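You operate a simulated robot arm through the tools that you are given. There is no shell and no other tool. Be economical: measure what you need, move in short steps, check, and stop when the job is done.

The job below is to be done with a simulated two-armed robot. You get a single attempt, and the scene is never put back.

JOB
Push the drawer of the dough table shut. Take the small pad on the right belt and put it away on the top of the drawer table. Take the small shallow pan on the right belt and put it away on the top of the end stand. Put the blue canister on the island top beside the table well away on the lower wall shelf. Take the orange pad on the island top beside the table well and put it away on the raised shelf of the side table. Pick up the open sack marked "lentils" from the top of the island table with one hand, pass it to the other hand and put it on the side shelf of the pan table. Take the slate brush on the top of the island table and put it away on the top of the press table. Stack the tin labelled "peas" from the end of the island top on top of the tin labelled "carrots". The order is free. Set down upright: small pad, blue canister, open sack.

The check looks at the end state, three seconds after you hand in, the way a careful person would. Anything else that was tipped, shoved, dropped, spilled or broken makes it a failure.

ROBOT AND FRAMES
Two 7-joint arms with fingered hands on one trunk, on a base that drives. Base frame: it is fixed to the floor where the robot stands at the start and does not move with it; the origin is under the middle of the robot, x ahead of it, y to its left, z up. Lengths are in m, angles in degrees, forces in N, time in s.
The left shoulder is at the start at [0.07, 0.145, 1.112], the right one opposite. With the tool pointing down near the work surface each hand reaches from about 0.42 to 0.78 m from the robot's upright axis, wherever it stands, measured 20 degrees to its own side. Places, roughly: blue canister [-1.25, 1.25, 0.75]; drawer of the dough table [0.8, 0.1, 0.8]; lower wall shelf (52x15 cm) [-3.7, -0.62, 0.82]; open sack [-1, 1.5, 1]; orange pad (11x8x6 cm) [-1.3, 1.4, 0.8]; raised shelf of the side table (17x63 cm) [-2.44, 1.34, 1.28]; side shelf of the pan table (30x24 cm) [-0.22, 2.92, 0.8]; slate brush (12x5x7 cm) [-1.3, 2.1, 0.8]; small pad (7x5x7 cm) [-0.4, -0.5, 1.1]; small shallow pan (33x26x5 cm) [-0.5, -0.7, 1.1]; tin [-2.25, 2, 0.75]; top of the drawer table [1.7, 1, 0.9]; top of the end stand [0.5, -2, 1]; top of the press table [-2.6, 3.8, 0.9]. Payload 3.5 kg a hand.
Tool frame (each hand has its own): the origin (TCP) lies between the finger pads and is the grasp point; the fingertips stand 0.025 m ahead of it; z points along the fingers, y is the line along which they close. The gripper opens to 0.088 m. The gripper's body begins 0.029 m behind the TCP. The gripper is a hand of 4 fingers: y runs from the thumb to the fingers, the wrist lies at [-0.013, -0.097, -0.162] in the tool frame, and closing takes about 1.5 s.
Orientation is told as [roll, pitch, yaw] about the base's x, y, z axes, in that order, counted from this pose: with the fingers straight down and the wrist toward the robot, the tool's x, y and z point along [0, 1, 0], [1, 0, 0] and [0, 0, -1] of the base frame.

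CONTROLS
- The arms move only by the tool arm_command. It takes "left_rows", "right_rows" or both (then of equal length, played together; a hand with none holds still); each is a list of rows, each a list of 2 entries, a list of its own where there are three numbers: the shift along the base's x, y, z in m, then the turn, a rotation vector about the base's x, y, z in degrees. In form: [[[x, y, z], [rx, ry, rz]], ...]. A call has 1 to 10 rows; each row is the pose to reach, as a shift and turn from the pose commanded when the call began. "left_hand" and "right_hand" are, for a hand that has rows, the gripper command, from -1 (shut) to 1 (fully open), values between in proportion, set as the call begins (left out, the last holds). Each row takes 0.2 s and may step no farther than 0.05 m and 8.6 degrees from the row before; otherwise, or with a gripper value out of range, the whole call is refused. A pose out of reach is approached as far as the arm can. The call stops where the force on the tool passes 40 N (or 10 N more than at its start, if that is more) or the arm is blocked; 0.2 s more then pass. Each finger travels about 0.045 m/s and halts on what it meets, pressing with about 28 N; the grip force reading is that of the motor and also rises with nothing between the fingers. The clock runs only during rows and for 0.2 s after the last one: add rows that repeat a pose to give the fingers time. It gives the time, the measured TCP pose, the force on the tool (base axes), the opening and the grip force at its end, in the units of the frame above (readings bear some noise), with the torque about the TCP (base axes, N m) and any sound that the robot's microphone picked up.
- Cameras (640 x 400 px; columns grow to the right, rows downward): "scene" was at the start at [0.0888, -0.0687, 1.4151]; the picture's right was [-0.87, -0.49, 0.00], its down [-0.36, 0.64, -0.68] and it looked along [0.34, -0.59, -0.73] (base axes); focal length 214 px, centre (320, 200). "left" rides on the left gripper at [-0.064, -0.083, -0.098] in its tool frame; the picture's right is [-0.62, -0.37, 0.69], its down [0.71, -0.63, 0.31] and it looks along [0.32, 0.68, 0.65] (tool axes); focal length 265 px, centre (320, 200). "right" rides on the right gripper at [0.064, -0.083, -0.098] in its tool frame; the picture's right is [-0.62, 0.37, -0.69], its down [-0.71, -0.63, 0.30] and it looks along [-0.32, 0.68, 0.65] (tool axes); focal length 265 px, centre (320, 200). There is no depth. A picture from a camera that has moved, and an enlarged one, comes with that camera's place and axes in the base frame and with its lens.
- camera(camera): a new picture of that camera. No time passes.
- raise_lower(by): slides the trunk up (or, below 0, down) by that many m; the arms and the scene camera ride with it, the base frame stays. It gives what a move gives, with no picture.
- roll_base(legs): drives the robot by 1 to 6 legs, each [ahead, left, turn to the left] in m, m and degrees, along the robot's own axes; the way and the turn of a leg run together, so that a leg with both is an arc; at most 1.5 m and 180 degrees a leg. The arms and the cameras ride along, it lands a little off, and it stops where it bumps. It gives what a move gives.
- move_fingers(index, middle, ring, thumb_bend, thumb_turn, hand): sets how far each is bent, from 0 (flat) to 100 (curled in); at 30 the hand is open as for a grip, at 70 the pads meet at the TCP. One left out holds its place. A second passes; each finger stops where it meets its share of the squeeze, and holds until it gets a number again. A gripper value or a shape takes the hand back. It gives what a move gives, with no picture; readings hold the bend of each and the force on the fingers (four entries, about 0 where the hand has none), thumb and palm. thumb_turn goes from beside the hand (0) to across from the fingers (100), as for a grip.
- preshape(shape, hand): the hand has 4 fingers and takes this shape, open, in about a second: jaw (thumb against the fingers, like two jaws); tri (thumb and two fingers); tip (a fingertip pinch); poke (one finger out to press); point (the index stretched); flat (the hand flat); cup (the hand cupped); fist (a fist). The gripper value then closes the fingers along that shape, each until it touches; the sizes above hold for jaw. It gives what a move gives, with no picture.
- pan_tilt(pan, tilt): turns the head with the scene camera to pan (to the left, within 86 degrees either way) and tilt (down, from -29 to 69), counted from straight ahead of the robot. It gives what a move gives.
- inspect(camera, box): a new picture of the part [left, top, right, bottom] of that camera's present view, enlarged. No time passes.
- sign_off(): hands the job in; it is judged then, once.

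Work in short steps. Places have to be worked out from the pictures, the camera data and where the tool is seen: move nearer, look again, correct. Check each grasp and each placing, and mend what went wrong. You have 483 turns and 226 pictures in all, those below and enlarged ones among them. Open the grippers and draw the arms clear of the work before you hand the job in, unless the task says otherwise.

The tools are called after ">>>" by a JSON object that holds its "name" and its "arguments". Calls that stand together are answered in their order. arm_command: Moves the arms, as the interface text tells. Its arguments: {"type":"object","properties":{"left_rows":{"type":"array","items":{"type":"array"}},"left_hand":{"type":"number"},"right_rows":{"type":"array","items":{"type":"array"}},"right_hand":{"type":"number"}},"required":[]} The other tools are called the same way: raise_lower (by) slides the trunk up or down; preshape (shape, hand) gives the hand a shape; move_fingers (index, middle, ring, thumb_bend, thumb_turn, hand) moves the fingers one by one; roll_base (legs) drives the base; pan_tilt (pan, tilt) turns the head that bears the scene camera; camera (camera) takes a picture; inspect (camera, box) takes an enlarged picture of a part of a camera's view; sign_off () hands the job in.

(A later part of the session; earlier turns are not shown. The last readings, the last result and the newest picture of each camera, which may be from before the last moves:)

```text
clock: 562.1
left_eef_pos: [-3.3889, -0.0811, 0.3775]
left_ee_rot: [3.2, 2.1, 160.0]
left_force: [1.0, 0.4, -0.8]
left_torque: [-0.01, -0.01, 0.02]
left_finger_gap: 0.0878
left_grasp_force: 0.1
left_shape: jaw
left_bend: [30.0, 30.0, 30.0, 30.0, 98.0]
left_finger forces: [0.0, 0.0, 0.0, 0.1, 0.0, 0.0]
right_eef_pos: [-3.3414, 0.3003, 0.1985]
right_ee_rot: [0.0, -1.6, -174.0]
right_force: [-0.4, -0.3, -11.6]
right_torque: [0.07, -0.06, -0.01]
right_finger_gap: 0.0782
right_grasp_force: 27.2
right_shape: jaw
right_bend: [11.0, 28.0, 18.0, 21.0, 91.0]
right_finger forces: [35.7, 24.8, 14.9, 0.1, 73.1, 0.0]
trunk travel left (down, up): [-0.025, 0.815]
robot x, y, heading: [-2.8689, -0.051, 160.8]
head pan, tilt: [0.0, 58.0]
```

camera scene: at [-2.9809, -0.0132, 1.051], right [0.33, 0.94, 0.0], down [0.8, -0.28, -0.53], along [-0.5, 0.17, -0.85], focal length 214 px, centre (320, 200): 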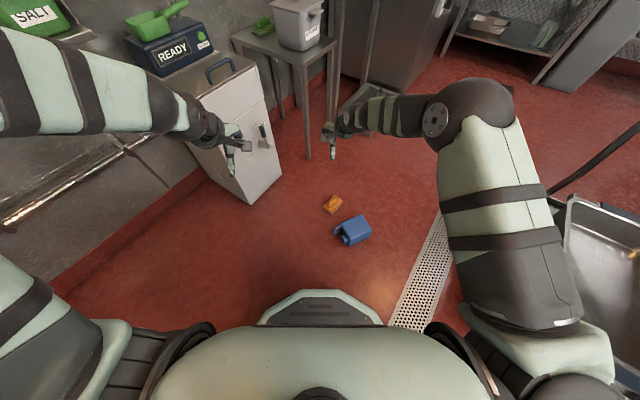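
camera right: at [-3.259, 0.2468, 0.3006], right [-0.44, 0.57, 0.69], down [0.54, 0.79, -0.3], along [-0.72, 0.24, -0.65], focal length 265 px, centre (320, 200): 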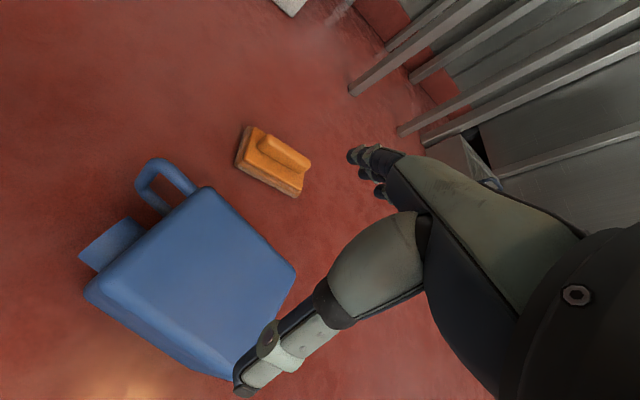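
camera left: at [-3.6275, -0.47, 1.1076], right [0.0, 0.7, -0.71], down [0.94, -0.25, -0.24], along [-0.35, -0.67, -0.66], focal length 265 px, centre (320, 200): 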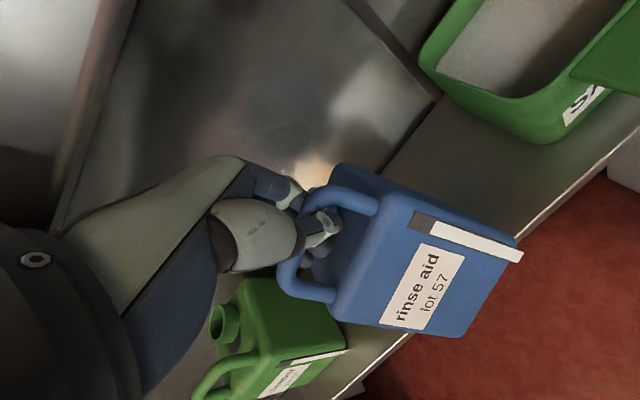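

Now the grip is strong, with all three fingers and the thumb loaded. I raise the trunk, back off slightly, turn to face the shelf, and roll the canister upright.

>>> {"name": "raise_lower", "arguments": {"by": 0.4}}

>>> {"name": "raise_lower", "arguments": {"by": 0.34}}

>>> {"name": "roll_base", "arguments": {"legs": [[-0.12, 0, 0], [0, 0, 53.5]]}}

>>> {"name": "arm_command", "arguments": {"right_rows": [[[0, 0, 0], [-4.2, -7.1, 0]], [[0, 0, 0], [-8.4, -14.2, 0]], [[0, 0, 0], [-12.6, -21.3, 0]], [[0, 0, 0], [-16.7, -28.4, 0]], [[0, 0, 0], [-20.9, -35.5, 0]], [[0, 0, 0], [-25.1, -42.6, 0]], [[0, 0, 0], [-29.3, -49.7, 0]], [[0, 0, 0], [-33.5, -56.8, 0]], [[0, 0, 0], [-37.7, -63.9, 0]], [[0, 0, 0], [-41.8, -71, 0]]]}}

>>> {"name": "arm_command", "arguments": {"right_rows": [[[0, 0, 0], [-3.8, -6.5, 0]]]}}

```text
clock: 565.9
left_eef_pos: [-3.3887, -0.0814, 0.7789]
left_ee_rot: [3.1, 2.0, 160.0]
left_force: [0.6, 0.1, 0.2]
left_torque: [-0.02, 0.03, 0.02]
left_finger_gap: 0.0873
left_grasp_force: 0.0
left_shape: jaw
left_bend: [30.0, 30.0, 30.0, 30.0, 98.0]
left_finger forces: [0.0, 0.0, 0.0, 0.0, 0.0, 0.0]
right_eef_pos: [-3.3413, 0.3006, 0.5987]
right_ee_rot: [0.0, -1.8, -174.0]
right_force: [0.5, 0.7, -11.2]
right_torque: [0.04, -0.03, 0.0]
right_finger_gap: 0.078
right_grasp_force: 28.0
right_shape: jaw
right_bend: [11.0, 28.0, 18.0, 21.0, 91.0]
right_finger forces: [35.4, 24.7, 15.2, 0.1, 72.3, 0.0]
trunk travel left (down, up): [-0.425, 0.415]
robot x, y, heading: [-2.8661, -0.0526, 160.9]
head pan, tilt: [0.0, 58.0]
```

```text
clock: 569.2
left_eef_pos: [-3.3885, -0.0809, 1.1186]
left_ee_rot: [3.3, 2.1, 160.0]
left_force: [0.0, 0.2, -1.0]
left_torque: [-0.01, -0.01, -0.01]
left_finger_gap: 0.0878
left_grasp_force: 0.1
left_shape: jaw
left_bend: [30.0, 30.0, 30.0, 30.0, 98.0]
left_finger forces: [0.0, 0.0, 0.0, 0.1, 0.1, 0.1]
right_eef_pos: [-3.3419, 0.3002, 0.9382]
right_ee_rot: [0.0, -1.8, -174.0]
right_force: [-0.3, -0.2, -10.8]
right_torque: [0.05, -0.04, 0.02]
right_finger_gap: 0.0781
right_grasp_force: 28.0
right_shape: jaw
right_bend: [11.0, 28.0, 18.0, 21.0, 91.0]
right_finger forces: [35.2, 24.8, 15.4, 0.0, 72.1, 0.0]
trunk travel left (down, up): [-0.765, 0.075]
robot x, y, heading: [-2.8655, -0.0502, 161.1]
head pan, tilt: [0.0, 58.0]
```

```text
clock: 572.9
left_eef_pos: [-3.0343, -0.5343, 1.1196]
left_ee_rot: [3.2, 2.1, -145.2]
left_force: [0.3, 0.9, 0.4]
left_torque: [0.0, -0.02, 0.01]
left_finger_gap: 0.0877
left_grasp_force: 0.1
left_shape: jaw
left_bend: [30.0, 30.0, 30.0, 30.0, 98.0]
left_finger forces: [0.1, 0.0, 0.0, 0.1, 0.1, 0.1]
right_eef_pos: [-3.319, -0.2761, 0.9378]
right_ee_rot: [0.0, -1.8, -119.1]
right_force: [0.2, 0.4, -11.1]
right_torque: [0.06, 0.0, -0.01]
right_finger_gap: 0.0783
right_grasp_force: 27.5
right_shape: jaw
right_bend: [11.0, 27.0, 19.0, 22.0, 91.0]
right_finger forces: [35.0, 24.5, 15.5, 0.1, 71.8, 0.0]
trunk travel left (down, up): [-0.765, 0.075]
robot x, y, heading: [-2.7604, -0.0882, -144.1]
head pan, tilt: [0.0, 58.0]
```

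```text
clock: 575.1
left_eef_pos: [-3.0344, -0.5349, 1.1177]
left_ee_rot: [3.2, 2.1, -145.2]
left_force: [0.8, -1.0, -0.1]
left_torque: [-0.01, -0.03, 0.04]
left_finger_gap: 0.0878
left_grasp_force: 0.1
left_shape: jaw
left_bend: [30.0, 30.0, 30.0, 30.0, 98.0]
left_finger forces: [0.1, 0.1, 0.1, 0.1, 0.1, 0.0]
right_eef_pos: [-3.3181, -0.2755, 0.9364]
right_ee_rot: [82.2, -1.2, -122.2]
right_force: [-0.3, 0.1, -11.1]
right_torque: [0.25, 0.36, -0.01]
right_finger_gap: 0.0784
right_grasp_force: 28.3
right_shape: jaw
right_bend: [13.0, 27.0, 15.0, 22.0, 96.0]
right_finger forces: [31.8, 25.8, 18.7, 0.0, 75.3, 0.1]
trunk travel left (down, up): [-0.765, 0.075]
robot x, y, heading: [-2.7532, -0.0915, -144.3]
head pan, tilt: [0.0, 58.0]
```

```text
clock: 575.5
left_eef_pos: [-3.0339, -0.5341, 1.1192]
left_ee_rot: [3.1, 2.2, -145.2]
left_force: [-0.1, -0.1, -0.7]
left_torque: [0.02, -0.01, -0.04]
left_finger_gap: 0.0877
left_grasp_force: 0.0
left_shape: jaw
left_bend: [30.0, 30.0, 30.0, 30.0, 98.0]
left_finger forces: [0.2, 0.0, 0.1, 0.1, 0.0, 0.0]
right_eef_pos: [-3.3192, -0.2753, 0.9372]
right_ee_rot: [89.9, -1.1, -122.3]
right_force: [0.5, 0.6, -10.9]
right_torque: [0.22, 0.4, -0.03]
right_finger_gap: 0.0789
right_grasp_force: 27.6
right_shape: jaw
right_bend: [14.0, 27.0, 15.0, 22.0, 96.0]
right_finger forces: [30.0, 25.9, 18.9, 0.1, 74.3, 0.1]
trunk travel left (down, up): [-0.765, 0.075]
robot x, y, heading: [-2.7566, -0.0931, -144.4]
head pan, tilt: [0.0, 58.0]
```

Still firm (11 N, torque 0.45 N·m). I yaw the hand clockwise by 114° so it points at the shelf, then check with one picture.

>>> {"name": "arm_command", "arguments": {"right_rows": [[[0, 0, 0], [0, 0, -8.4]], [[0, 0, 0], [0, 0, -16.8]], [[0, 0, 0], [0, 0, -25.2]], [[0, 0, 0], [0, 0, -33.6]], [[0, 0, 0], [0, 0, -42]], [[0, 0, 0], [0, 0, -50.4]], [[0, 0, 0], [0, 0, -58.8]], [[0, 0, 0], [0, 0, -67.2]], [[0, 0, 0], [0, 0, -75.6]], [[0, 0, 0], [0, 0, -84]]]}}

>>> {"name": "arm_command", "arguments": {"right_rows": [[[0, 0, 0.006], [0, 0, -7.5]], [[0, 0, 0.012], [0, 0, -15]], [[0, 0, 0.02], [0, 0, -22.5]], [[0, 0, 0.028], [0, 0, -29.7]]]}}

>>> {"name": "pan_tilt", "arguments": {"pan": 0, "tilt": 40}}

>>> {"name": "inspect", "arguments": {"camera": "scene", "box": [230, 100, 450, 270]}}

```text
clock: 577.7
left_eef_pos: [-3.0313, -0.5333, 1.1195]
left_ee_rot: [3.1, 1.9, -145.2]
left_force: [0.0, 0.8, 0.3]
left_torque: [0.02, 0.01, 0.04]
left_finger_gap: 0.0876
left_grasp_force: 0.0
left_shape: jaw
left_bend: [30.0, 30.0, 30.0, 30.0, 98.0]
left_finger forces: [0.0, 0.0, 0.0, 0.0, 0.1, 0.0]
right_eef_pos: [-3.3162, -0.2749, 0.9382]
right_ee_rot: [89.8, -1.3, 153.6]
right_force: [-0.4, 0.0, -0.5]
right_torque: [0.01, -0.02, 0.02]
right_finger_gap: 0.0203
right_grasp_force: 28.3
right_shape: jaw
right_bend: [74.0, 40.0, 34.0, 76.0, 100.0]
right_finger forces: [0.1, 0.0, 0.0, 0.0, 0.0, 0.1]
trunk travel left (down, up): [-0.765, 0.075]
robot x, y, heading: [-2.7576, -0.0948, -144.5]
head pan, tilt: [0.0, 58.0]
```

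```text
clock: 578.7
left_eef_pos: [-3.0311, -0.5348, 1.1193]
left_ee_rot: [3.0, 2.0, -145.2]
left_force: [-0.4, 0.1, -0.9]
left_torque: [-0.01, 0.02, 0.01]
left_finger_gap: 0.0881
left_grasp_force: 0.1
left_shape: jaw
left_bend: [30.0, 30.0, 30.0, 30.0, 98.0]
left_finger forces: [0.1, 0.1, 0.0, 0.1, 0.0, 0.1]
right_eef_pos: [-3.3157, -0.2749, 0.9669]
right_ee_rot: [89.7, -1.3, 123.9]
right_force: [0.3, 0.6, 1.1]
right_torque: [-0.03, 0.01, 0.02]
right_finger_gap: 0.02
right_grasp_force: 27.9
right_shape: jaw
right_bend: [74.0, 40.0, 35.0, 76.0, 100.0]
right_finger forces: [0.0, 0.1, 0.1, 0.0, 0.1, 0.0]
trunk travel left (down, up): [-0.765, 0.075]
robot x, y, heading: [-2.7577, -0.0922, -144.6]
head pan, tilt: [0.0, 58.0]
```

```text
clock: 579.5
left_eef_pos: [-3.0343, -0.5329, 1.119]
left_ee_rot: [3.0, 2.0, -145.2]
left_force: [-0.8, 0.5, 0.4]
left_torque: [0.04, -0.02, -0.03]
left_finger_gap: 0.0879
left_grasp_force: 0.0
left_shape: jaw
left_bend: [30.0, 30.0, 30.0, 30.0, 98.0]
left_finger forces: [0.1, 0.0, 0.0, 0.1, 0.1, 0.0]
right_eef_pos: [-3.3171, -0.2749, 0.9663]
right_ee_rot: [89.8, -1.3, 123.9]
right_force: [0.3, 0.3, -0.3]
right_torque: [0.0, 0.0, 0.01]
right_finger_gap: 0.0203
right_grasp_force: 28.4
right_shape: jaw
right_bend: [74.0, 40.0, 35.0, 76.0, 100.0]
right_finger forces: [0.0, 0.0, 0.0, 0.0, 0.1, 0.1]
trunk travel left (down, up): [-0.765, 0.075]
robot x, y, heading: [-2.7564, -0.0917, -144.0]
head pan, tilt: [0.0, 40.0]
```

```text
2.35 times, centred on (340, 185) of scene
camera zoom: at [-2.8672, -0.169, 1.5153], right [-0.58, 0.81, 0.0], down [0.52, 0.37, -0.77], along [-0.62, -0.45, -0.64], focal length 505 px, centre (273, 235)
```

zoom: 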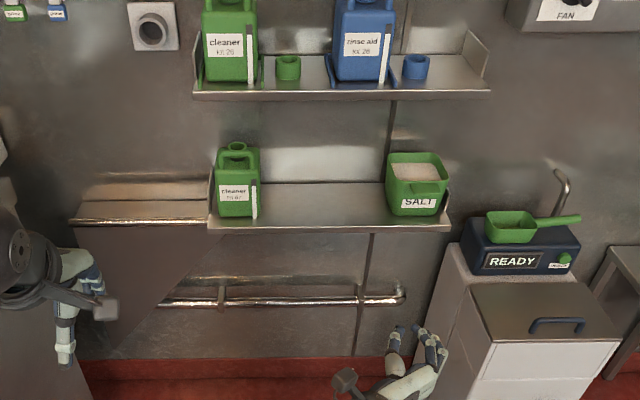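

The wide tip grip slid off during the yaw, so the canister is on the floor once more. With five pictures left I must be sparing: one look down to find it.

>>> {"name": "roll_base", "arguments": {"legs": [[-0.15, 0, 0]]}}

>>> {"name": "pan_tilt", "arguments": {"pan": 0, "tilt": 58}}

>>> {"name": "inspect", "arguments": {"camera": "scene", "box": [180, 100, 500, 340]}}

```text
clock: 580.9
left_eef_pos: [-2.9108, -0.4477, 1.1188]
left_ee_rot: [3.2, 2.0, -145.2]
left_force: [-0.7, -0.5, 0.0]
left_torque: [-0.03, 0.03, 0.0]
left_finger_gap: 0.0877
left_grasp_force: 0.0
left_shape: jaw
left_bend: [30.0, 30.0, 30.0, 30.0, 98.0]
left_finger forces: [0.1, 0.1, 0.1, 0.0, 0.0, 0.0]
right_eef_pos: [-3.1965, -0.188, 0.9658]
right_ee_rot: [89.7, -1.3, 124.0]
right_force: [-0.1, -0.2, -0.5]
right_torque: [0.0, 0.01, 0.02]
right_finger_gap: 0.0203
right_grasp_force: 27.9
right_shape: jaw
right_bend: [74.0, 40.0, 35.0, 76.0, 100.0]
right_finger forces: [0.0, 0.0, 0.0, 0.0, 0.1, 0.0]
trunk travel left (down, up): [-0.765, 0.075]
robot x, y, heading: [-2.6338, -0.0038, -144.3]
head pan, tilt: [0.0, 40.0]
```

```text
clock: 581.7
left_eef_pos: [-2.9094, -0.446, 1.1205]
left_ee_rot: [3.1, 2.0, -145.2]
left_force: [0.0, -0.1, 0.1]
left_torque: [0.02, 0.0, 0.04]
left_finger_gap: 0.0876
left_grasp_force: 0.0
left_shape: jaw
left_bend: [30.0, 30.0, 30.0, 30.0, 98.0]
left_finger forces: [0.1, 0.1, 0.1, 0.1, 0.0, 0.0]
right_eef_pos: [-3.1941, -0.1863, 0.9685]
right_ee_rot: [89.9, -1.3, 124.0]
right_force: [-0.8, -0.5, 1.1]
right_torque: [-0.04, 0.0, 0.02]
right_finger_gap: 0.02
right_grasp_force: 27.7
right_shape: jaw
right_bend: [74.0, 40.0, 35.0, 76.0, 100.0]
right_finger forces: [0.1, 0.0, 0.0, 0.0, 0.0, 0.0]
trunk travel left (down, up): [-0.765, 0.075]
robot x, y, heading: [-2.6333, -0.0037, -144.7]
head pan, tilt: [0.0, 58.0]
```

```text
1.67 times, centred on (340, 220) of scene
camera zoom: at [-2.7309, -0.0718, 1.4911], right [-0.58, 0.81, 0.0], down [0.69, 0.49, -0.53], along [-0.43, -0.31, -0.85], focal length 358 px, centre (287, 167)
```

zoom: 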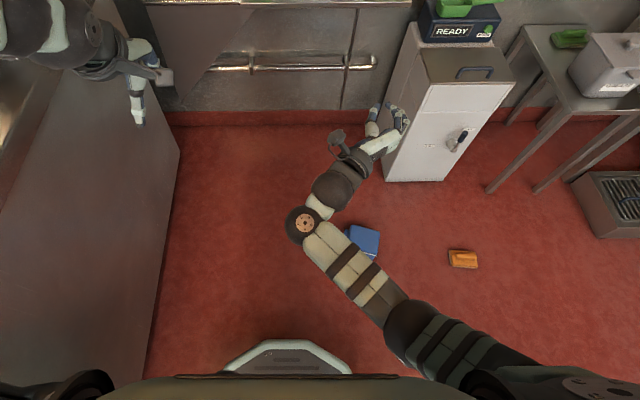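

The canister is at about (-3.34, -0.13) under my forearm, and the pad is undisturbed. I return the right hand to tool-down, lower the trunk, move over the canister and take one close look.

>>> {"name": "arm_command", "arguments": {"right_rows": [[[0, 0, 0], [0, 0, 8.4]], [[0, 0, 0], [0, 0, 16.8]], [[0, 0, 0], [0, 0, 25.2]], [[0, 0, 0], [0, 0, 33.6]], [[0, 0, 0], [0, 0, 42]], [[0, 0, 0], [0, 0, 50.4]], [[0, 0, 0], [0, 0, 58.8]], [[0, 0, 0], [0, 0, 67.2]], [[0, 0, 0], [0, 0, 75.6]], [[0, 0, 0], [0, 0, 84]]], "right_hand": 1}}

>>> {"name": "arm_command", "arguments": {"right_rows": [[[0, 0, 0], [0, 0, 8]], [[0, 0, 0], [0, 0, 16]], [[0, 0, 0], [0, 0, 24]], [[0, 0, 0], [0, 0, 29.7]]]}}

>>> {"name": "arm_command", "arguments": {"right_rows": [[[0, 0, 0], [4.4, 7.1, 0]], [[0, 0, 0], [8.9, 14.2, 0]], [[0, 0, 0], [13.4, 21.3, 0]], [[0, 0, 0], [17.8, 28.4, 0]], [[0, 0, 0], [22.3, 35.5, 0]], [[0, 0, 0], [26.7, 42.7, 0]], [[0, 0, 0], [31.2, 49.8, 0]], [[0, 0, 0], [35.6, 57, 0]], [[0, 0, 0], [40.1, 64.1, 0]], [[0, 0, 0], [44.5, 71.2, 0]]]}}

>>> {"name": "raise_lower", "arguments": {"by": -0.4}}

>>> {"name": "raise_lower", "arguments": {"by": -0.3}}

>>> {"name": "arm_command", "arguments": {"right_rows": [[[-0.037, 0.015, 0.0], [2, 3, -4]], [[-0.074, 0.03, 0.0], [3, 5, -8]], [[-0.11, 0.044, 0.0], [3, 5, -12]], [[-0.147, 0.058, 0.02], [3, 5, -16]]]}}

>>> {"name": "camera", "arguments": {"camera": "right"}}

```text
clock: 583.9
left_eef_pos: [-2.9101, -0.4471, 1.1199]
left_ee_rot: [3.1, 2.1, -145.1]
left_force: [0.0, 0.3, -0.1]
left_torque: [-0.06, 0.01, -0.01]
left_finger_gap: 0.0877
left_grasp_force: 0.1
left_shape: jaw
left_bend: [30.0, 30.0, 30.0, 30.0, 98.0]
left_finger forces: [0.0, 0.1, 0.1, 0.0, 0.0, 0.0]
right_eef_pos: [-3.1942, -0.1876, 0.9665]
right_ee_rot: [89.7, -1.2, -151.8]
right_force: [1.1, -0.7, 0.1]
right_torque: [-0.02, 0.04, -0.02]
right_finger_gap: 0.088
right_grasp_force: 0.1
right_shape: jaw
right_bend: [30.0, 30.0, 30.0, 30.0, 98.0]
right_finger forces: [0.0, 0.0, 0.0, 0.0, 0.1, 0.0]
trunk travel left (down, up): [-0.765, 0.075]
robot x, y, heading: [-2.6342, -0.0062, -144.2]
head pan, tilt: [0.0, 58.0]
```

```text
clock: 584.9
left_eef_pos: [-2.9102, -0.4468, 1.1203]
left_ee_rot: [3.0, 2.1, -145.2]
left_force: [0.3, 1.1, 0.7]
left_torque: [0.0, 0.0, -0.01]
left_finger_gap: 0.0873
left_grasp_force: 0.0
left_shape: jaw
left_bend: [30.0, 30.0, 30.0, 30.0, 98.0]
left_finger forces: [0.1, 0.1, 0.0, 0.0, 0.0, 0.0]
right_eef_pos: [-3.1944, -0.188, 0.9672]
right_ee_rot: [89.9, -1.2, -122.4]
right_force: [-0.7, 0.3, -0.8]
right_torque: [0.0, -0.02, 0.03]
right_finger_gap: 0.0878
right_grasp_force: 0.1
right_shape: jaw
right_bend: [30.0, 30.0, 30.0, 30.0, 98.0]
right_finger forces: [0.0, 0.0, 0.1, 0.1, 0.1, 0.1]
trunk travel left (down, up): [-0.765, 0.075]
robot x, y, heading: [-2.633, -0.0035, -144.6]
head pan, tilt: [0.0, 58.0]
```

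```text
clock: 587.1
left_eef_pos: [-2.9101, -0.4469, 1.1199]
left_ee_rot: [3.0, 2.0, -145.2]
left_force: [0.1, -0.1, -0.1]
left_torque: [0.01, 0.02, -0.03]
left_finger_gap: 0.0877
left_grasp_force: 0.0
left_shape: jaw
left_bend: [30.0, 30.0, 30.0, 30.0, 98.0]
left_finger forces: [0.1, 0.0, 0.0, 0.1, 0.0, 0.0]
right_eef_pos: [-3.1939, -0.1876, 0.9683]
right_ee_rot: [5.6, -0.5, -120.7]
right_force: [0.3, -0.4, -0.6]
right_torque: [0.04, 0.01, 0.01]
right_finger_gap: 0.0875
right_grasp_force: 0.1
right_shape: jaw
right_bend: [30.0, 30.0, 30.0, 30.0, 98.0]
right_finger forces: [0.0, 0.0, 0.0, 0.0, 0.2, 0.1]
trunk travel left (down, up): [-0.765, 0.075]
robot x, y, heading: [-2.6345, -0.0054, -144.2]
head pan, tilt: [0.0, 58.0]
```

```text
clock: 590.9
left_eef_pos: [-2.9097, -0.4465, 0.7187]
left_ee_rot: [3.1, 2.0, -145.1]
left_force: [-0.2, 0.2, -0.4]
left_torque: [-0.03, -0.01, 0.0]
left_finger_gap: 0.0879
left_grasp_force: 0.0
left_shape: jaw
left_bend: [30.0, 30.0, 30.0, 30.0, 98.0]
left_finger forces: [0.0, 0.0, 0.0, 0.0, 0.1, 0.1]
right_eef_pos: [-3.1943, -0.1872, 0.5673]
right_ee_rot: [6.0, -0.3, -120.9]
right_force: [-0.2, 0.1, 0.6]
right_torque: [-0.01, 0.01, -0.01]
right_finger_gap: 0.0878
right_grasp_force: 0.1
right_shape: jaw
right_bend: [30.0, 30.0, 30.0, 30.0, 98.0]
right_finger forces: [0.1, 0.1, 0.0, 0.0, 0.1, 0.0]
trunk travel left (down, up): [-0.365, 0.475]
robot x, y, heading: [-2.6333, -0.0054, -144.5]
head pan, tilt: [0.0, 58.0]
```

```text
clock: 593.9
left_eef_pos: [-2.9101, -0.4464, 0.419]
left_ee_rot: [3.0, 2.0, -145.2]
left_force: [0.2, -0.5, 0.4]
left_torque: [-0.01, -0.02, 0.05]
left_finger_gap: 0.0876
left_grasp_force: 0.1
left_shape: jaw
left_bend: [30.0, 30.0, 30.0, 30.0, 98.0]
left_finger forces: [0.0, 0.0, 0.0, 0.1, 0.0, 0.0]
right_eef_pos: [-3.195, -0.1848, 0.2674]
right_ee_rot: [5.9, -0.5, -120.7]
right_force: [-0.6, -0.7, -1.0]
right_torque: [0.01, 0.01, -0.02]
right_finger_gap: 0.0879
right_grasp_force: 0.0
right_shape: jaw
right_bend: [30.0, 30.0, 30.0, 30.0, 98.0]
right_finger forces: [0.0, 0.0, 0.0, 0.0, 0.0, 0.0]
trunk travel left (down, up): [-0.065, 0.775]
robot x, y, heading: [-2.6314, -0.0034, -144.3]
head pan, tilt: [0.0, 58.0]
```

```text
clock: 594.9
left_eef_pos: [-2.9102, -0.4467, 0.4189]
left_ee_rot: [3.0, 2.1, -145.1]
left_force: [-0.2, -0.3, -0.3]
left_torque: [0.01, 0.01, 0.01]
left_finger_gap: 0.0875
left_grasp_force: 0.1
left_shape: jaw
left_bend: [30.0, 30.0, 30.0, 30.0, 98.0]
left_finger forces: [0.0, 0.0, 0.0, 0.0, 0.1, 0.0]
right_eef_pos: [-3.3429, -0.128, 0.2872]
right_ee_rot: [0.1, -1.2, -136.8]
right_force: [0.1, 0.6, 0.5]
right_torque: [0.0, 0.01, 0.02]
right_finger_gap: 0.0876
right_grasp_force: 0.1
right_shape: jaw
right_bend: [30.0, 30.0, 30.0, 30.0, 98.0]
right_finger forces: [0.0, 0.0, 0.0, 0.0, 0.0, 0.1]
trunk travel left (down, up): [-0.065, 0.775]
robot x, y, heading: [-2.6299, -0.0034, -144.3]
head pan, tilt: [0.0, 58.0]
```

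```text
3 pictures are left
camera right: at [-3.2384, -0.1159, 0.3844], right [-0.68, 0.21, 0.7], down [-0.03, 0.95, -0.32], along [-0.73, -0.24, -0.64], focal length 265 px, centre (320, 200)
```

right: 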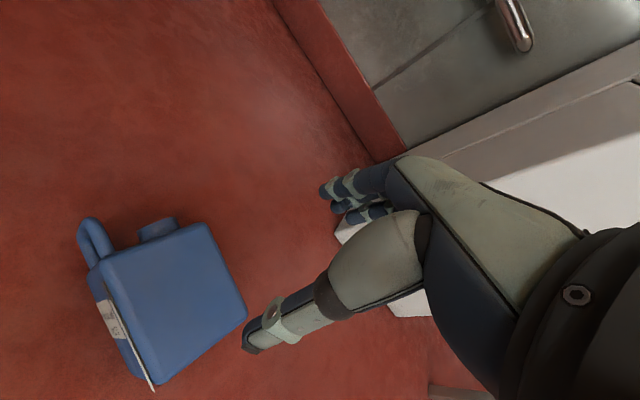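

Fortunate: it lies on its side with the label toward me, so its handle bar stands as a vertical rod near (-3.272, -0.205). Pinching that rod and lifting lets the canister right itself, hanging upright with the label toward me. I align the half-open right hand and descend on the rod.

>>> {"name": "arm_command", "arguments": {"right_rows": [[[0.018, -0.02, 0], [0, 0, -6.5]], [[0.036, -0.039, 0], [0, 0, -13]], [[0.054, -0.058, 0], [0, 0, -19.5]], [[0.071, -0.077, 0], [0, 0, -26]], [[0.071, -0.077, -0.045], [0, 0, -26]], [[0.071, -0.077, -0.09], [0, 0, -26]], [[0.071, -0.077, -0.135], [0, 0, -26]], [[0.071, -0.077, -0.175], [0, 0, -26]]], "right_hand": 0.136}}

>>> {"name": "arm_command", "arguments": {"right_rows": [[[0, 0, -0.02], [0, 0, 0]], [[0, 0, -0.04], [0, 0, 0]], [[0, 0, -0.055], [0, 0, 0]], [[0, 0, -0.064], [0, 0, 0]]]}}

>>> {"name": "arm_command", "arguments": {"right_rows": [[[0, 0, 0.001], [0, 0, 0]], [[0, 0, 0.001], [0, 0, 0]], [[0, 0, 0.001], [0, 0, 0]], [[0, 0, 0.001], [0, 0, 0]], [[0, 0, 0.001], [0, 0, 0]], [[0, 0, 0.001], [0, 0, 0]], [[0, 0, 0.001], [0, 0, 0]]], "right_hand": -1}}

```text
clock: 596.7
left_eef_pos: [-2.9101, -0.4466, 0.4192]
left_ee_rot: [3.1, 1.9, -145.1]
left_force: [0.2, -0.3, 0.1]
left_torque: [0.01, 0.02, -0.01]
left_finger_gap: 0.0876
left_grasp_force: 0.0
left_shape: jaw
left_bend: [30.0, 30.0, 30.0, 30.0, 98.0]
left_finger forces: [0.0, 0.0, 0.0, 0.0, 0.0, 0.0]
right_eef_pos: [-3.2711, -0.2067, 0.1135]
right_ee_rot: [0.1, -1.3, -162.8]
right_force: [-0.1, -0.5, 0.0]
right_torque: [0.01, 0.02, 0.03]
right_finger_gap: 0.0505
right_grasp_force: 0.1
right_shape: jaw
right_bend: [74.0, 42.0, 38.0, 66.0, 100.0]
right_finger forces: [0.0, 0.0, 0.0, 0.0, 0.0, 0.0]
trunk travel left (down, up): [-0.065, 0.775]
robot x, y, heading: [-2.6318, -0.0048, -144.6]
head pan, tilt: [0.0, 58.0]
```

```text
clock: 597.5
left_eef_pos: [-2.9078, -0.445, 0.4218]
left_ee_rot: [3.0, 1.8, -145.3]
left_force: [0.0, 0.0, 0.4]
left_torque: [-0.02, -0.01, 0.03]
left_finger_gap: 0.0875
left_grasp_force: 0.0
left_shape: jaw
left_bend: [30.0, 30.0, 30.0, 30.0, 98.0]
left_finger forces: [0.1, 0.0, 0.0, 0.1, 0.0, 0.1]
right_eef_pos: [-3.2801, -0.211, 0.0772]
right_ee_rot: [0.4, -3.3, -162.8]
right_force: [10.4, 4.7, 25.2]
right_torque: [0.36, 0.83, -0.32]
right_finger_gap: 0.0504
right_grasp_force: 0.0
right_shape: jaw
right_bend: [74.0, 42.0, 46.0, 66.0, 100.0]
right_finger forces: [0.0, 0.1, 27.8, 0.0, 0.0, 0.0]
trunk travel left (down, up): [-0.065, 0.775]
robot x, y, heading: [-2.6374, -0.0041, -144.5]
head pan, tilt: [0.0, 58.0]
stopped in row 3 (right hand): the force on the tool passed its limit at 49 N (the readings are from after the stop); the commanded pose is now the measured one
```

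```text
clock: 599.1
left_eef_pos: [-2.9081, -0.4446, 0.4219]
left_ee_rot: [3.0, 1.7, -145.2]
left_force: [1.0, -0.2, -0.3]
left_torque: [-0.01, 0.02, -0.02]
left_finger_gap: 0.0878
left_grasp_force: 0.1
left_shape: jaw
left_bend: [30.0, 30.0, 30.0, 30.0, 98.0]
left_finger forces: [0.0, 0.0, 0.1, 0.0, 0.0, 0.0]
right_eef_pos: [-3.28, -0.2114, 0.0776]
right_ee_rot: [0.4, -3.0, -162.7]
right_force: [9.1, 0.2, 33.3]
right_torque: [0.44, 1.2, -0.13]
right_finger_gap: 0.0023
right_grasp_force: 28.4
right_shape: jaw
right_bend: [70.0, 70.0, 47.0, 75.0, 100.0]
right_finger forces: [0.3, 8.7, 35.8, 0.1, 22.5, 0.0]
trunk travel left (down, up): [-0.065, 0.775]
robot x, y, heading: [-2.6361, -0.0034, -144.2]
head pan, tilt: [0.0, 58.0]
```

The closed reading (gap 2–3 mm, thumb 22 N, middle 9 N) resembles the earlier bar pinch. I test by lifting.

>>> {"name": "arm_command", "arguments": {"right_rows": [[[0, 0, 0.015], [0, 0, 0]], [[0, 0, 0.03], [0, 0, 0]], [[0, 0, 0.05], [0, 0, 0]]]}}

```text
clock: 599.9
left_eef_pos: [-2.9107, -0.4463, 0.4179]
left_ee_rot: [3.1, 2.0, -145.1]
left_force: [-0.1, 0.8, -0.1]
left_torque: [0.04, -0.04, -0.01]
left_finger_gap: 0.0878
left_grasp_force: 0.0
left_shape: jaw
left_bend: [30.0, 30.0, 30.0, 30.0, 98.0]
left_finger forces: [0.0, 0.0, 0.0, 0.1, 0.0, 0.0]
right_eef_pos: [-3.2759, -0.2087, 0.1195]
right_ee_rot: [0.1, -2.3, -162.7]
right_force: [-1.3, 1.2, -5.3]
right_torque: [-0.05, 0.05, 0.04]
right_finger_gap: 0.0011
right_grasp_force: 28.0
right_shape: jaw
right_bend: [70.0, 70.0, 70.0, 76.0, 100.0]
right_finger forces: [0.1, 11.2, 1.8, 0.1, 0.1, 0.0]
trunk travel left (down, up): [-0.065, 0.775]
robot x, y, heading: [-2.6311, -0.0025, -144.7]
head pan, tilt: [0.0, 58.0]
```

It is lifting the top end (5 N). I continue lifting slowly and watch the load.

>>> {"name": "arm_command", "arguments": {"right_rows": [[[0, 0, 0.02], [0, 0, 0]], [[0, 0, 0.045], [0, 0, 0]], [[0, 0, 0.07], [0, 0, 0]], [[0, 0, 0.095], [0, 0, 0]], [[0, 0, 0.12], [0, 0, 0]], [[0, 0, 0.12], [0, 0, 0]]]}}

>>> {"name": "raise_lower", "arguments": {"by": 0.15}}

```text
clock: 601.3
left_eef_pos: [-2.9097, -0.4458, 0.4205]
left_ee_rot: [3.2, 2.0, -145.2]
left_force: [-0.3, -1.1, -0.1]
left_torque: [-0.02, -0.01, -0.03]
left_finger_gap: 0.0877
left_grasp_force: 0.1
left_shape: jaw
left_bend: [30.0, 30.0, 30.0, 30.0, 98.0]
left_finger forces: [0.0, 0.1, 0.0, 0.0, 0.1, 0.0]
right_eef_pos: [-3.2774, -0.2105, 0.2433]
right_ee_rot: [0.3, -2.4, -162.7]
right_force: [-0.4, 0.5, 0.5]
right_torque: [0.03, 0.01, 0.0]
right_finger_gap: 0.0006
right_grasp_force: 27.9
right_shape: jaw
right_bend: [70.0, 70.0, 70.0, 80.0, 100.0]
right_finger forces: [0.1, 0.0, 0.0, 0.0, 0.0, 0.0]
trunk travel left (down, up): [-0.065, 0.775]
robot x, y, heading: [-2.6333, -0.0018, -144.4]
head pan, tilt: [0.0, 58.0]
```

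```text
clock: 603.1
left_eef_pos: [-2.911, -0.4456, 0.5703]
left_ee_rot: [3.2, 2.0, -145.1]
left_force: [-0.5, -0.3, -0.7]
left_torque: [0.0, 0.0, -0.01]
left_finger_gap: 0.0879
left_grasp_force: 0.0
left_shape: jaw
left_bend: [30.0, 30.0, 30.0, 30.0, 98.0]
left_finger forces: [0.0, 0.1, 0.0, 0.0, 0.0, 0.0]
right_eef_pos: [-3.2771, -0.2089, 0.3934]
right_ee_rot: [0.2, -2.6, -162.7]
right_force: [0.1, -0.2, 0.0]
right_torque: [0.0, 0.0, 0.01]
right_finger_gap: 0.0002
right_grasp_force: 27.3
right_shape: jaw
right_bend: [70.0, 70.0, 70.0, 80.0, 100.0]
right_finger forces: [0.1, 0.1, 0.0, 0.0, 0.1, 0.0]
trunk travel left (down, up): [-0.215, 0.625]
robot x, y, heading: [-2.635, -0.0079, -144.5]
head pan, tilt: [0.0, 58.0]
```

It slipped off. The canister likely fell back nearly in place; I spend one picture to see its pose from the right camera.

>>> {"name": "raise_lower", "arguments": {"by": -0.15}}

>>> {"name": "arm_command", "arguments": {"right_rows": [[[0, 0, 0.02], [0, 0, 0]], [[0, 0, 0.02], [0, 0, 0]], [[0, 0, 0.02], [0, 0, 0]], [[0, 0, 0.02], [0, 0, 0]], [[0, 0, 0.02], [0, 0, 0]]], "right_hand": 0.136}}

>>> {"name": "camera", "arguments": {"camera": "right"}}

```text
clock: 604.8
left_eef_pos: [-2.9095, -0.447, 0.4206]
left_ee_rot: [3.2, 2.1, -145.2]
left_force: [0.0, 0.0, -0.3]
left_torque: [0.0, 0.05, 0.01]
left_finger_gap: 0.0877
left_grasp_force: 0.0
left_shape: jaw
left_bend: [30.0, 30.0, 30.0, 30.0, 98.0]
left_finger forces: [0.1, 0.0, 0.0, 0.0, 0.0, 0.0]
right_eef_pos: [-3.2776, -0.21, 0.2437]
right_ee_rot: [0.3, -2.6, -162.7]
right_force: [-0.8, 0.2, -0.3]
right_torque: [0.01, -0.01, 0.03]
right_finger_gap: 0.0006
right_grasp_force: 27.8
right_shape: jaw
right_bend: [70.0, 70.0, 70.0, 80.0, 100.0]
right_finger forces: [0.0, 0.0, 0.1, 0.1, 0.1, 0.0]
trunk travel left (down, up): [-0.065, 0.775]
robot x, y, heading: [-2.6362, -0.0046, -144.4]
head pan, tilt: [0.0, 58.0]
```

```text
clock: 606.0
left_eef_pos: [-2.9093, -0.4461, 0.4196]
left_ee_rot: [3.1, 2.0, -145.2]
left_force: [0.3, -0.2, 0.7]
left_torque: [0.0, -0.01, 0.02]
left_finger_gap: 0.0878
left_grasp_force: 0.1
left_shape: jaw
left_bend: [30.0, 30.0, 30.0, 30.0, 98.0]
left_finger forces: [0.0, 0.0, 0.0, 0.0, 0.0, 0.0]
right_eef_pos: [-3.277, -0.2093, 0.2624]
right_ee_rot: [0.1, -2.5, -162.8]
right_force: [-0.3, 0.0, 0.5]
right_torque: [-0.02, -0.03, -0.04]
right_finger_gap: 0.0494
right_grasp_force: 0.1
right_shape: jaw
right_bend: [74.0, 42.0, 38.0, 66.0, 100.0]
right_finger forces: [0.1, 0.0, 0.1, 0.0, 0.0, 0.1]
trunk travel left (down, up): [-0.065, 0.775]
robot x, y, heading: [-2.6337, -0.0, -144.6]
head pan, tilt: [0.0, 58.0]
```

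```text
2 pictures are left
camera right: at [-3.176, -0.2443, 0.3581], right [-0.51, 0.49, 0.71], down [0.38, 0.86, -0.33], along [-0.77, 0.1, -0.62], focal length 265 px, centre (320, 200)
```

right: 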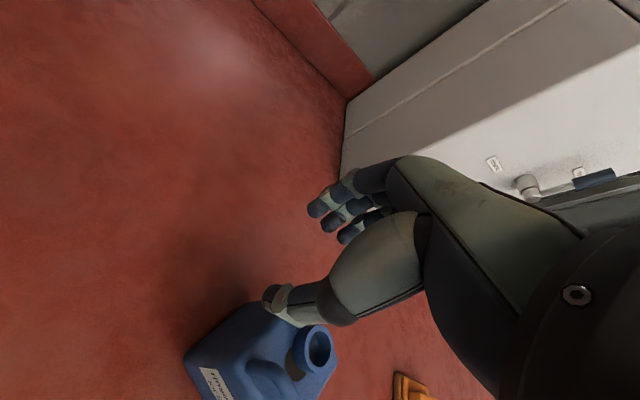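

Remarkably, it now appears to be standing upright on the floor (neck opening up, label toward me): neck at (-3.315, -0.10), so the handle bar should be at about (-3.253, -0.10, 0.17). I align the half-open hand at yaw 180° and lower onto the bar, then close and test.

>>> {"name": "arm_command", "arguments": {"right_rows": [[[0.008, 0.037, 0], [0, 1, -6]], [[0.016, 0.074, 0], [0, 2, -12]], [[0.024, 0.11, 0], [0, 2.5, -17.2]], [[0.024, 0.11, -0.03], [0, 2.5, -17.2]], [[0.024, 0.11, -0.06], [0, 2.5, -17.2]], [[0.024, 0.11, -0.08], [0, 2.5, -17.2]], [[0.024, 0.11, -0.094], [0, 2.5, -17.2]]]}}

>>> {"name": "arm_command", "arguments": {"right_rows": [[[0, 0, 0], [0, 0, 0]], [[0, 0, 0], [0, 0, 0]], [[0, 0, 0], [0, 0, 0]], [[0, 0, 0], [0, 0, 0]], [[0, 0, 0], [0, 0, 0]], [[0, 0, 0], [0, 0, 0]], [[0, 0, 0], [0, 0, 0]]], "right_hand": -1}}

```text
clock: 607.6
left_eef_pos: [-2.9098, -0.445, 0.4188]
left_ee_rot: [3.0, 2.0, -145.2]
left_force: [0.3, -0.2, 0.0]
left_torque: [-0.03, 0.01, 0.03]
left_finger_gap: 0.088
left_grasp_force: 0.1
left_shape: jaw
left_bend: [30.0, 30.0, 30.0, 30.0, 98.0]
left_finger forces: [0.1, 0.1, 0.0, 0.1, 0.1, 0.0]
right_eef_pos: [-3.2538, -0.1015, 0.1678]
right_ee_rot: [-0.1, -5.1, -179.9]
right_force: [0.8, 0.0, 0.8]
right_torque: [-0.02, 0.02, -0.01]
right_finger_gap: 0.0496
right_grasp_force: 0.1
right_shape: jaw
right_bend: [74.0, 42.0, 38.0, 66.0, 100.0]
right_finger forces: [0.0, 0.1, 0.0, 0.0, 0.0, 0.1]
trunk travel left (down, up): [-0.065, 0.775]
robot x, y, heading: [-2.6319, -0.0046, -144.3]
head pan, tilt: [0.0, 58.0]
```

```text
clock: 609.2
left_eef_pos: [-2.9099, -0.4456, 0.419]
left_ee_rot: [3.2, 2.1, -145.2]
left_force: [1.0, -0.3, -0.4]
left_torque: [0.0, 0.02, 0.01]
left_finger_gap: 0.0876
left_grasp_force: 0.0
left_shape: jaw
left_bend: [30.0, 30.0, 30.0, 30.0, 98.0]
left_finger forces: [0.0, 0.1, 0.0, 0.0, 0.1, 0.0]
right_eef_pos: [-3.2533, -0.1001, 0.1678]
right_ee_rot: [-0.2, -4.9, -180.0]
right_force: [-1.4, 0.2, -0.1]
right_torque: [-0.06, -0.08, 0.04]
right_finger_gap: 0.0011
right_grasp_force: 27.9
right_shape: jaw
right_bend: [74.0, 62.0, 56.0, 37.0, 100.0]
right_finger forces: [14.0, 5.4, 3.0, 0.1, 23.4, 0.0]
trunk travel left (down, up): [-0.065, 0.775]
robot x, y, heading: [-2.6317, -0.0029, -144.4]
head pan, tilt: [0.0, 58.0]
```

The reading is almost identical to the original good bar grip. I lift and check the load.

>>> {"name": "arm_command", "arguments": {"right_rows": [[[0, 0, 0.02], [0, 0, 0]], [[0, 0, 0.05], [0, 0, 0]], [[0, 0, 0.09], [0, 0, 0]], [[0, 0, 0.13], [0, 0, 0]]]}}

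```text
clock: 610.2
left_eef_pos: [-2.9099, -0.4458, 0.4193]
left_ee_rot: [3.2, 2.1, -145.2]
left_force: [-0.5, -0.2, -1.2]
left_torque: [0.0, 0.01, -0.02]
left_finger_gap: 0.0876
left_grasp_force: 0.1
left_shape: jaw
left_bend: [30.0, 30.0, 30.0, 30.0, 98.0]
left_finger forces: [0.1, 0.1, 0.0, 0.0, 0.0, 0.1]
right_eef_pos: [-3.2539, -0.101, 0.2969]
right_ee_rot: [-0.2, -4.6, -179.9]
right_force: [1.8, -0.1, -10.9]
right_torque: [-0.12, -0.2, -0.01]
right_finger_gap: 0.0008
right_grasp_force: 28.0
right_shape: jaw
right_bend: [74.0, 73.0, 64.0, 37.0, 100.0]
right_finger forces: [19.1, 6.0, 4.1, 0.0, 23.8, 0.0]
trunk travel left (down, up): [-0.065, 0.775]
robot x, y, heading: [-2.6341, -0.0032, -144.6]
head pan, tilt: [0.0, 58.0]
```

10.9 N — the canister hangs from the right hand just like the first time. I raise the trunk, yaw the hand to the shelf's direction and pitch it 15° so the wrist stays well back from the upper shelf.

>>> {"name": "raise_lower", "arguments": {"by": 0.4}}

>>> {"name": "raise_lower", "arguments": {"by": 0.32}}

>>> {"name": "arm_command", "arguments": {"right_rows": [[[0, 0, 0], [0, 0, 5]], [[0, 0, 0], [0, 0, 11]], [[0, 0, 0], [0, 0, 17]], [[0, 0, 0], [0, 0, 23]], [[0, 0, 0], [0, 0, 29]], [[0, 0, 0], [0, 0, 34]]]}}

>>> {"name": "arm_command", "arguments": {"right_rows": [[[0, 0, 0], [-2.8, 4.1, 0]], [[0, 0, 0], [-5.6, 8.3, 0]], [[0, 0, 0], [-8.4, 12.4, 0]]]}}

```text
clock: 614.0
left_eef_pos: [-2.9109, -0.4471, 0.8176]
left_ee_rot: [3.2, 2.1, -145.2]
left_force: [0.1, 0.4, 0.4]
left_torque: [0.01, 0.0, 0.0]
left_finger_gap: 0.0875
left_grasp_force: 0.1
left_shape: jaw
left_bend: [30.0, 30.0, 30.0, 30.0, 98.0]
left_finger forces: [0.0, 0.0, 0.0, 0.1, 0.1, 0.0]
right_eef_pos: [-3.2554, -0.1009, 0.6969]
right_ee_rot: [-0.3, -4.9, -179.9]
right_force: [0.7, -0.4, -10.7]
right_torque: [-0.05, -0.13, -0.01]
right_finger_gap: 0.0005
right_grasp_force: 28.1
right_shape: jaw
right_bend: [74.0, 73.0, 64.0, 37.0, 100.0]
right_finger forces: [18.6, 5.2, 3.7, 0.1, 24.5, 0.0]
trunk travel left (down, up): [-0.465, 0.375]
robot x, y, heading: [-2.6332, -0.0017, -144.4]
head pan, tilt: [0.0, 58.0]
```

```text
clock: 617.2
left_eef_pos: [-2.9114, -0.4468, 1.1395]
left_ee_rot: [3.2, 2.0, -145.2]
left_force: [-0.4, 0.3, 0.7]
left_torque: [0.01, -0.02, 0.0]
left_finger_gap: 0.0877
left_grasp_force: 0.0
left_shape: jaw
left_bend: [30.0, 30.0, 30.0, 30.0, 98.0]
left_finger forces: [0.0, 0.0, 0.0, 0.0, 0.0, 0.0]
right_eef_pos: [-3.2559, -0.102, 1.0165]
right_ee_rot: [-0.2, -4.8, -179.9]
right_force: [-0.1, -0.9, -10.0]
right_torque: [-0.1, -0.14, 0.0]
right_finger_gap: 0.0005
right_grasp_force: 28.4
right_shape: jaw
right_bend: [74.0, 73.0, 65.0, 37.0, 100.0]
right_finger forces: [18.5, 5.1, 3.7, 0.0, 24.6, 0.0]
trunk travel left (down, up): [-0.785, 0.055]
robot x, y, heading: [-2.6327, -0.0064, -144.5]
head pan, tilt: [0.0, 58.0]
```

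```text
clock: 618.6
left_eef_pos: [-2.9115, -0.4461, 1.1377]
left_ee_rot: [3.2, 2.1, -145.2]
left_force: [0.0, 0.0, 0.0]
left_torque: [0.03, 0.01, 0.01]
left_finger_gap: 0.0879
left_grasp_force: 0.1
left_shape: jaw
left_bend: [30.0, 30.0, 30.0, 30.0, 98.0]
left_finger forces: [0.0, 0.0, 0.0, 0.1, 0.0, 0.1]
right_eef_pos: [-3.2577, -0.0999, 1.017]
right_ee_rot: [-0.2, -4.9, -145.9]
right_force: [0.1, 0.1, -11.2]
right_torque: [0.02, -0.14, -0.01]
right_finger_gap: 0.0007
right_grasp_force: 27.4
right_shape: jaw
right_bend: [74.0, 73.0, 65.0, 37.0, 100.0]
right_finger forces: [18.4, 5.0, 3.7, 0.1, 24.5, 0.0]
trunk travel left (down, up): [-0.785, 0.055]
robot x, y, heading: [-2.6323, -0.001, -144.2]
head pan, tilt: [0.0, 58.0]
```

```text
clock: 619.4
left_eef_pos: [-2.9123, -0.4463, 1.1393]
left_ee_rot: [3.2, 2.0, -145.3]
left_force: [0.2, -0.5, 0.2]
left_torque: [0.01, 0.01, 0.0]
left_finger_gap: 0.0877
left_grasp_force: 0.1
left_shape: jaw
left_bend: [30.0, 30.0, 30.0, 30.0, 98.0]
left_finger forces: [0.0, 0.1, 0.0, 0.1, 0.0, 0.0]
right_eef_pos: [-3.2559, -0.1004, 1.0175]
right_ee_rot: [-0.1, -19.8, -146.0]
right_force: [0.0, 0.2, -10.8]
right_torque: [0.06, -0.21, 0.0]
right_finger_gap: 0.0004
right_grasp_force: 28.2
right_shape: jaw
right_bend: [74.0, 73.0, 65.0, 38.0, 100.0]
right_finger forces: [19.9, 5.2, 3.4, 0.0, 23.4, 0.1]
trunk travel left (down, up): [-0.785, 0.055]
robot x, y, heading: [-2.6325, -0.0044, -144.3]
head pan, tilt: [0.0, 58.0]
```

Still held steadily. I shift left 0.15 m and drive ahead 0.52 m to the shelf.

>>> {"name": "roll_base", "arguments": {"legs": [[0, 0.147, 0], [0.52, 0, 0]]}}

```text
clock: 623.4
left_eef_pos: [-3.2466, -0.8665, 1.1399]
left_ee_rot: [3.2, 2.0, -145.2]
left_force: [-0.9, 0.0, -0.7]
left_torque: [0.0, 0.02, 0.03]
left_finger_gap: 0.0873
left_grasp_force: 0.1
left_shape: jaw
left_bend: [30.0, 30.0, 30.0, 30.0, 98.0]
left_finger forces: [0.1, 0.0, 0.1, 0.0, 0.0, 0.1]
right_eef_pos: [-3.5908, -0.5211, 1.0177]
right_ee_rot: [-0.1, -19.8, -145.8]
right_force: [0.8, -0.5, -10.6]
right_torque: [0.09, -0.22, 0.02]
right_finger_gap: 0.0006
right_grasp_force: 27.8
right_shape: jaw
right_bend: [74.0, 73.0, 66.0, 38.0, 100.0]
right_finger forces: [10.3, 4.9, 3.4, 0.0, 23.7, 0.0]
trunk travel left (down, up): [-0.785, 0.055]
robot x, y, heading: [-2.9734, -0.425, -144.5]
head pan, tilt: [0.0, 58.0]
```

Good: laterally on the gap's centre. I now advance the arm 10 cm over the shelf in small steps.

>>> {"name": "arm_command", "arguments": {"right_rows": [[[-0.021, -0.014, 0], [0, 0, 0]], [[-0.042, -0.028, 0], [0, 0, 0]], [[-0.063, -0.043, 0], [0, 0, 0]], [[-0.085, -0.057, 0], [0, 0, 0]]]}}

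```text
clock: 624.4
left_eef_pos: [-3.2472, -0.8677, 1.1393]
left_ee_rot: [3.1, 2.2, -145.0]
left_force: [-1.0, 1.2, -0.7]
left_torque: [0.03, 0.0, 0.01]
left_finger_gap: 0.088
left_grasp_force: 0.1
left_shape: jaw
left_bend: [30.0, 30.0, 30.0, 30.0, 98.0]
left_finger forces: [0.0, 0.0, 0.0, 0.0, 0.0, 0.1]
right_eef_pos: [-3.6784, -0.5807, 1.0151]
right_ee_rot: [-0.1, -19.8, -145.9]
right_force: [-0.8, -0.7, -11.4]
right_torque: [0.07, -0.15, 0.01]
right_finger_gap: 0.0009
right_grasp_force: 28.5
right_shape: jaw
right_bend: [74.0, 73.0, 66.0, 38.0, 100.0]
right_finger forces: [9.8, 4.8, 3.4, 0.0, 25.7, 0.0]
trunk travel left (down, up): [-0.785, 0.055]
robot x, y, heading: [-2.9703, -0.4258, -144.5]
head pan, tilt: [0.0, 58.0]
```

No contact and no load change: it's in place over the shelf. I lower in small steps until the weight comes off.

>>> {"name": "arm_command", "arguments": {"right_rows": [[[0, 0, -0.008], [0, 0, 0]], [[0, 0, -0.016], [0, 0, 0]], [[0, 0, -0.022], [0, 0, 0]]]}}

>>> {"name": "arm_command", "arguments": {"right_rows": [[[0, 0, -0.004], [0, 0, 0]], [[0, 0, -0.008], [0, 0, 0]]]}}

```text
clock: 625.2
left_eef_pos: [-3.2471, -0.8662, 1.1379]
left_ee_rot: [3.1, 2.0, -145.1]
left_force: [0.3, -0.7, -1.0]
left_torque: [-0.02, 0.04, -0.01]
left_finger_gap: 0.0878
left_grasp_force: 0.0
left_shape: jaw
left_bend: [30.0, 30.0, 30.0, 30.0, 98.0]
left_finger forces: [0.1, 0.0, 0.0, 0.0, 0.1, 0.0]
right_eef_pos: [-3.6774, -0.5795, 0.9947]
right_ee_rot: [-0.1, -19.9, -145.8]
right_force: [-0.2, 0.2, -9.9]
right_torque: [0.06, -0.16, 0.02]
right_finger_gap: 0.0006
right_grasp_force: 28.7
right_shape: jaw
right_bend: [74.0, 73.0, 66.0, 38.0, 100.0]
right_finger forces: [9.3, 4.8, 3.1, 0.0, 25.1, 0.0]
trunk travel left (down, up): [-0.785, 0.055]
robot x, y, heading: [-2.9712, -0.4269, -144.2]
head pan, tilt: [0.0, 58.0]
```

```text
clock: 625.8
left_eef_pos: [-3.2423, -0.8665, 1.1415]
left_ee_rot: [3.0, 1.8, -145.1]
left_force: [0.1, -0.6, -0.8]
left_torque: [-0.01, 0.01, -0.01]
left_finger_gap: 0.0877
left_grasp_force: 0.0
left_shape: jaw
left_bend: [30.0, 30.0, 30.0, 30.0, 98.0]
left_finger forces: [0.0, 0.0, 0.0, 0.0, 0.0, 0.0]
right_eef_pos: [-3.673, -0.58, 0.9911]
right_ee_rot: [-0.2, -20.3, -145.8]
right_force: [3.8, 0.2, 5.4]
right_torque: [-0.1, 0.06, 0.02]
right_finger_gap: 0.001
right_grasp_force: 28.0
right_shape: jaw
right_bend: [74.0, 73.0, 71.0, 38.0, 100.0]
right_finger forces: [10.3, 1.9, 1.4, 0.0, 22.9, 0.0]
trunk travel left (down, up): [-0.785, 0.055]
robot x, y, heading: [-2.9688, -0.422, -144.0]
head pan, tilt: [0.0, 58.0]
```

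The weight is off and the base rests on the shelf. I open the hand moderately (so the index unhooks too) and withdraw along the tool's own axis so nothing drags on the bar.

>>> {"name": "arm_command", "arguments": {"right_rows": [[[0, 0, 0], [0, 0, 0]], [[0, 0, 0], [0, 0, 0]], [[0, 0, 0], [0, 0, 0]], [[0, 0, 0], [0, 0, 0]], [[0, 0, 0], [0, 0, 0]], [[0, 0, 0], [0, 0, 0]]], "right_hand": 0.3}}

>>> {"name": "arm_command", "arguments": {"right_rows": [[[0.003, 0.002, 0.01], [0, 0, 0]], [[0.0057, 0.0038, 0.019], [0, 0, 0]], [[0.0085, 0.0057, 0.028], [0, 0, 0]], [[0.012, 0.008, 0.04], [0, 0, 0]], [[0.0145, 0.0097, 0.048], [0, 0, 0]]]}}

```text
clock: 627.2
left_eef_pos: [-3.2447, -0.8675, 1.1396]
left_ee_rot: [3.1, 2.0, -145.1]
left_force: [0.2, -0.1, -0.3]
left_torque: [-0.02, 0.01, 0.01]
left_finger_gap: 0.0875
left_grasp_force: 0.2
left_shape: jaw
left_bend: [30.0, 30.0, 30.0, 30.0, 98.0]
left_finger forces: [0.0, 0.0, 0.0, 0.0, 0.1, 0.0]
right_eef_pos: [-3.6744, -0.5795, 0.9877]
right_ee_rot: [-0.1, -19.9, -145.8]
right_force: [1.5, 1.6, -2.1]
right_torque: [-0.02, 0.01, 0.01]
right_finger_gap: 0.0584
right_grasp_force: 0.0
right_shape: jaw
right_bend: [28.0, 39.0, 36.0, 59.0, 99.0]
right_finger forces: [0.1, 0.1, 0.1, 0.0, 2.7, 0.1]
trunk travel left (down, up): [-0.785, 0.055]
robot x, y, heading: [-2.97, -0.4255, -144.1]
head pan, tilt: [0.0, 58.0]
```

```text
clock: 628.4
left_eef_pos: [-3.2449, -0.8661, 1.1394]
left_ee_rot: [3.0, 2.0, -145.1]
left_force: [-0.5, -0.1, 0.3]
left_torque: [0.03, 0.02, 0.01]
left_finger_gap: 0.0875
left_grasp_force: 0.1
left_shape: jaw
left_bend: [30.0, 30.0, 30.0, 30.0, 98.0]
left_finger forces: [0.1, 0.0, 0.1, 0.0, 0.0, 0.0]
right_eef_pos: [-3.6601, -0.568, 1.0368]
right_ee_rot: [-0.1, -19.8, -145.8]
right_force: [0.4, -0.6, 0.9]
right_torque: [-0.01, 0.0, -0.01]
right_finger_gap: 0.0572
right_grasp_force: 0.0
right_shape: jaw
right_bend: [28.0, 39.0, 36.0, 61.0, 100.0]
right_finger forces: [0.0, 0.0, 0.1, 0.0, 0.0, 0.0]
trunk travel left (down, up): [-0.785, 0.055]
robot x, y, heading: [-2.9661, -0.426, -144.2]
head pan, tilt: [0.0, 58.0]
```

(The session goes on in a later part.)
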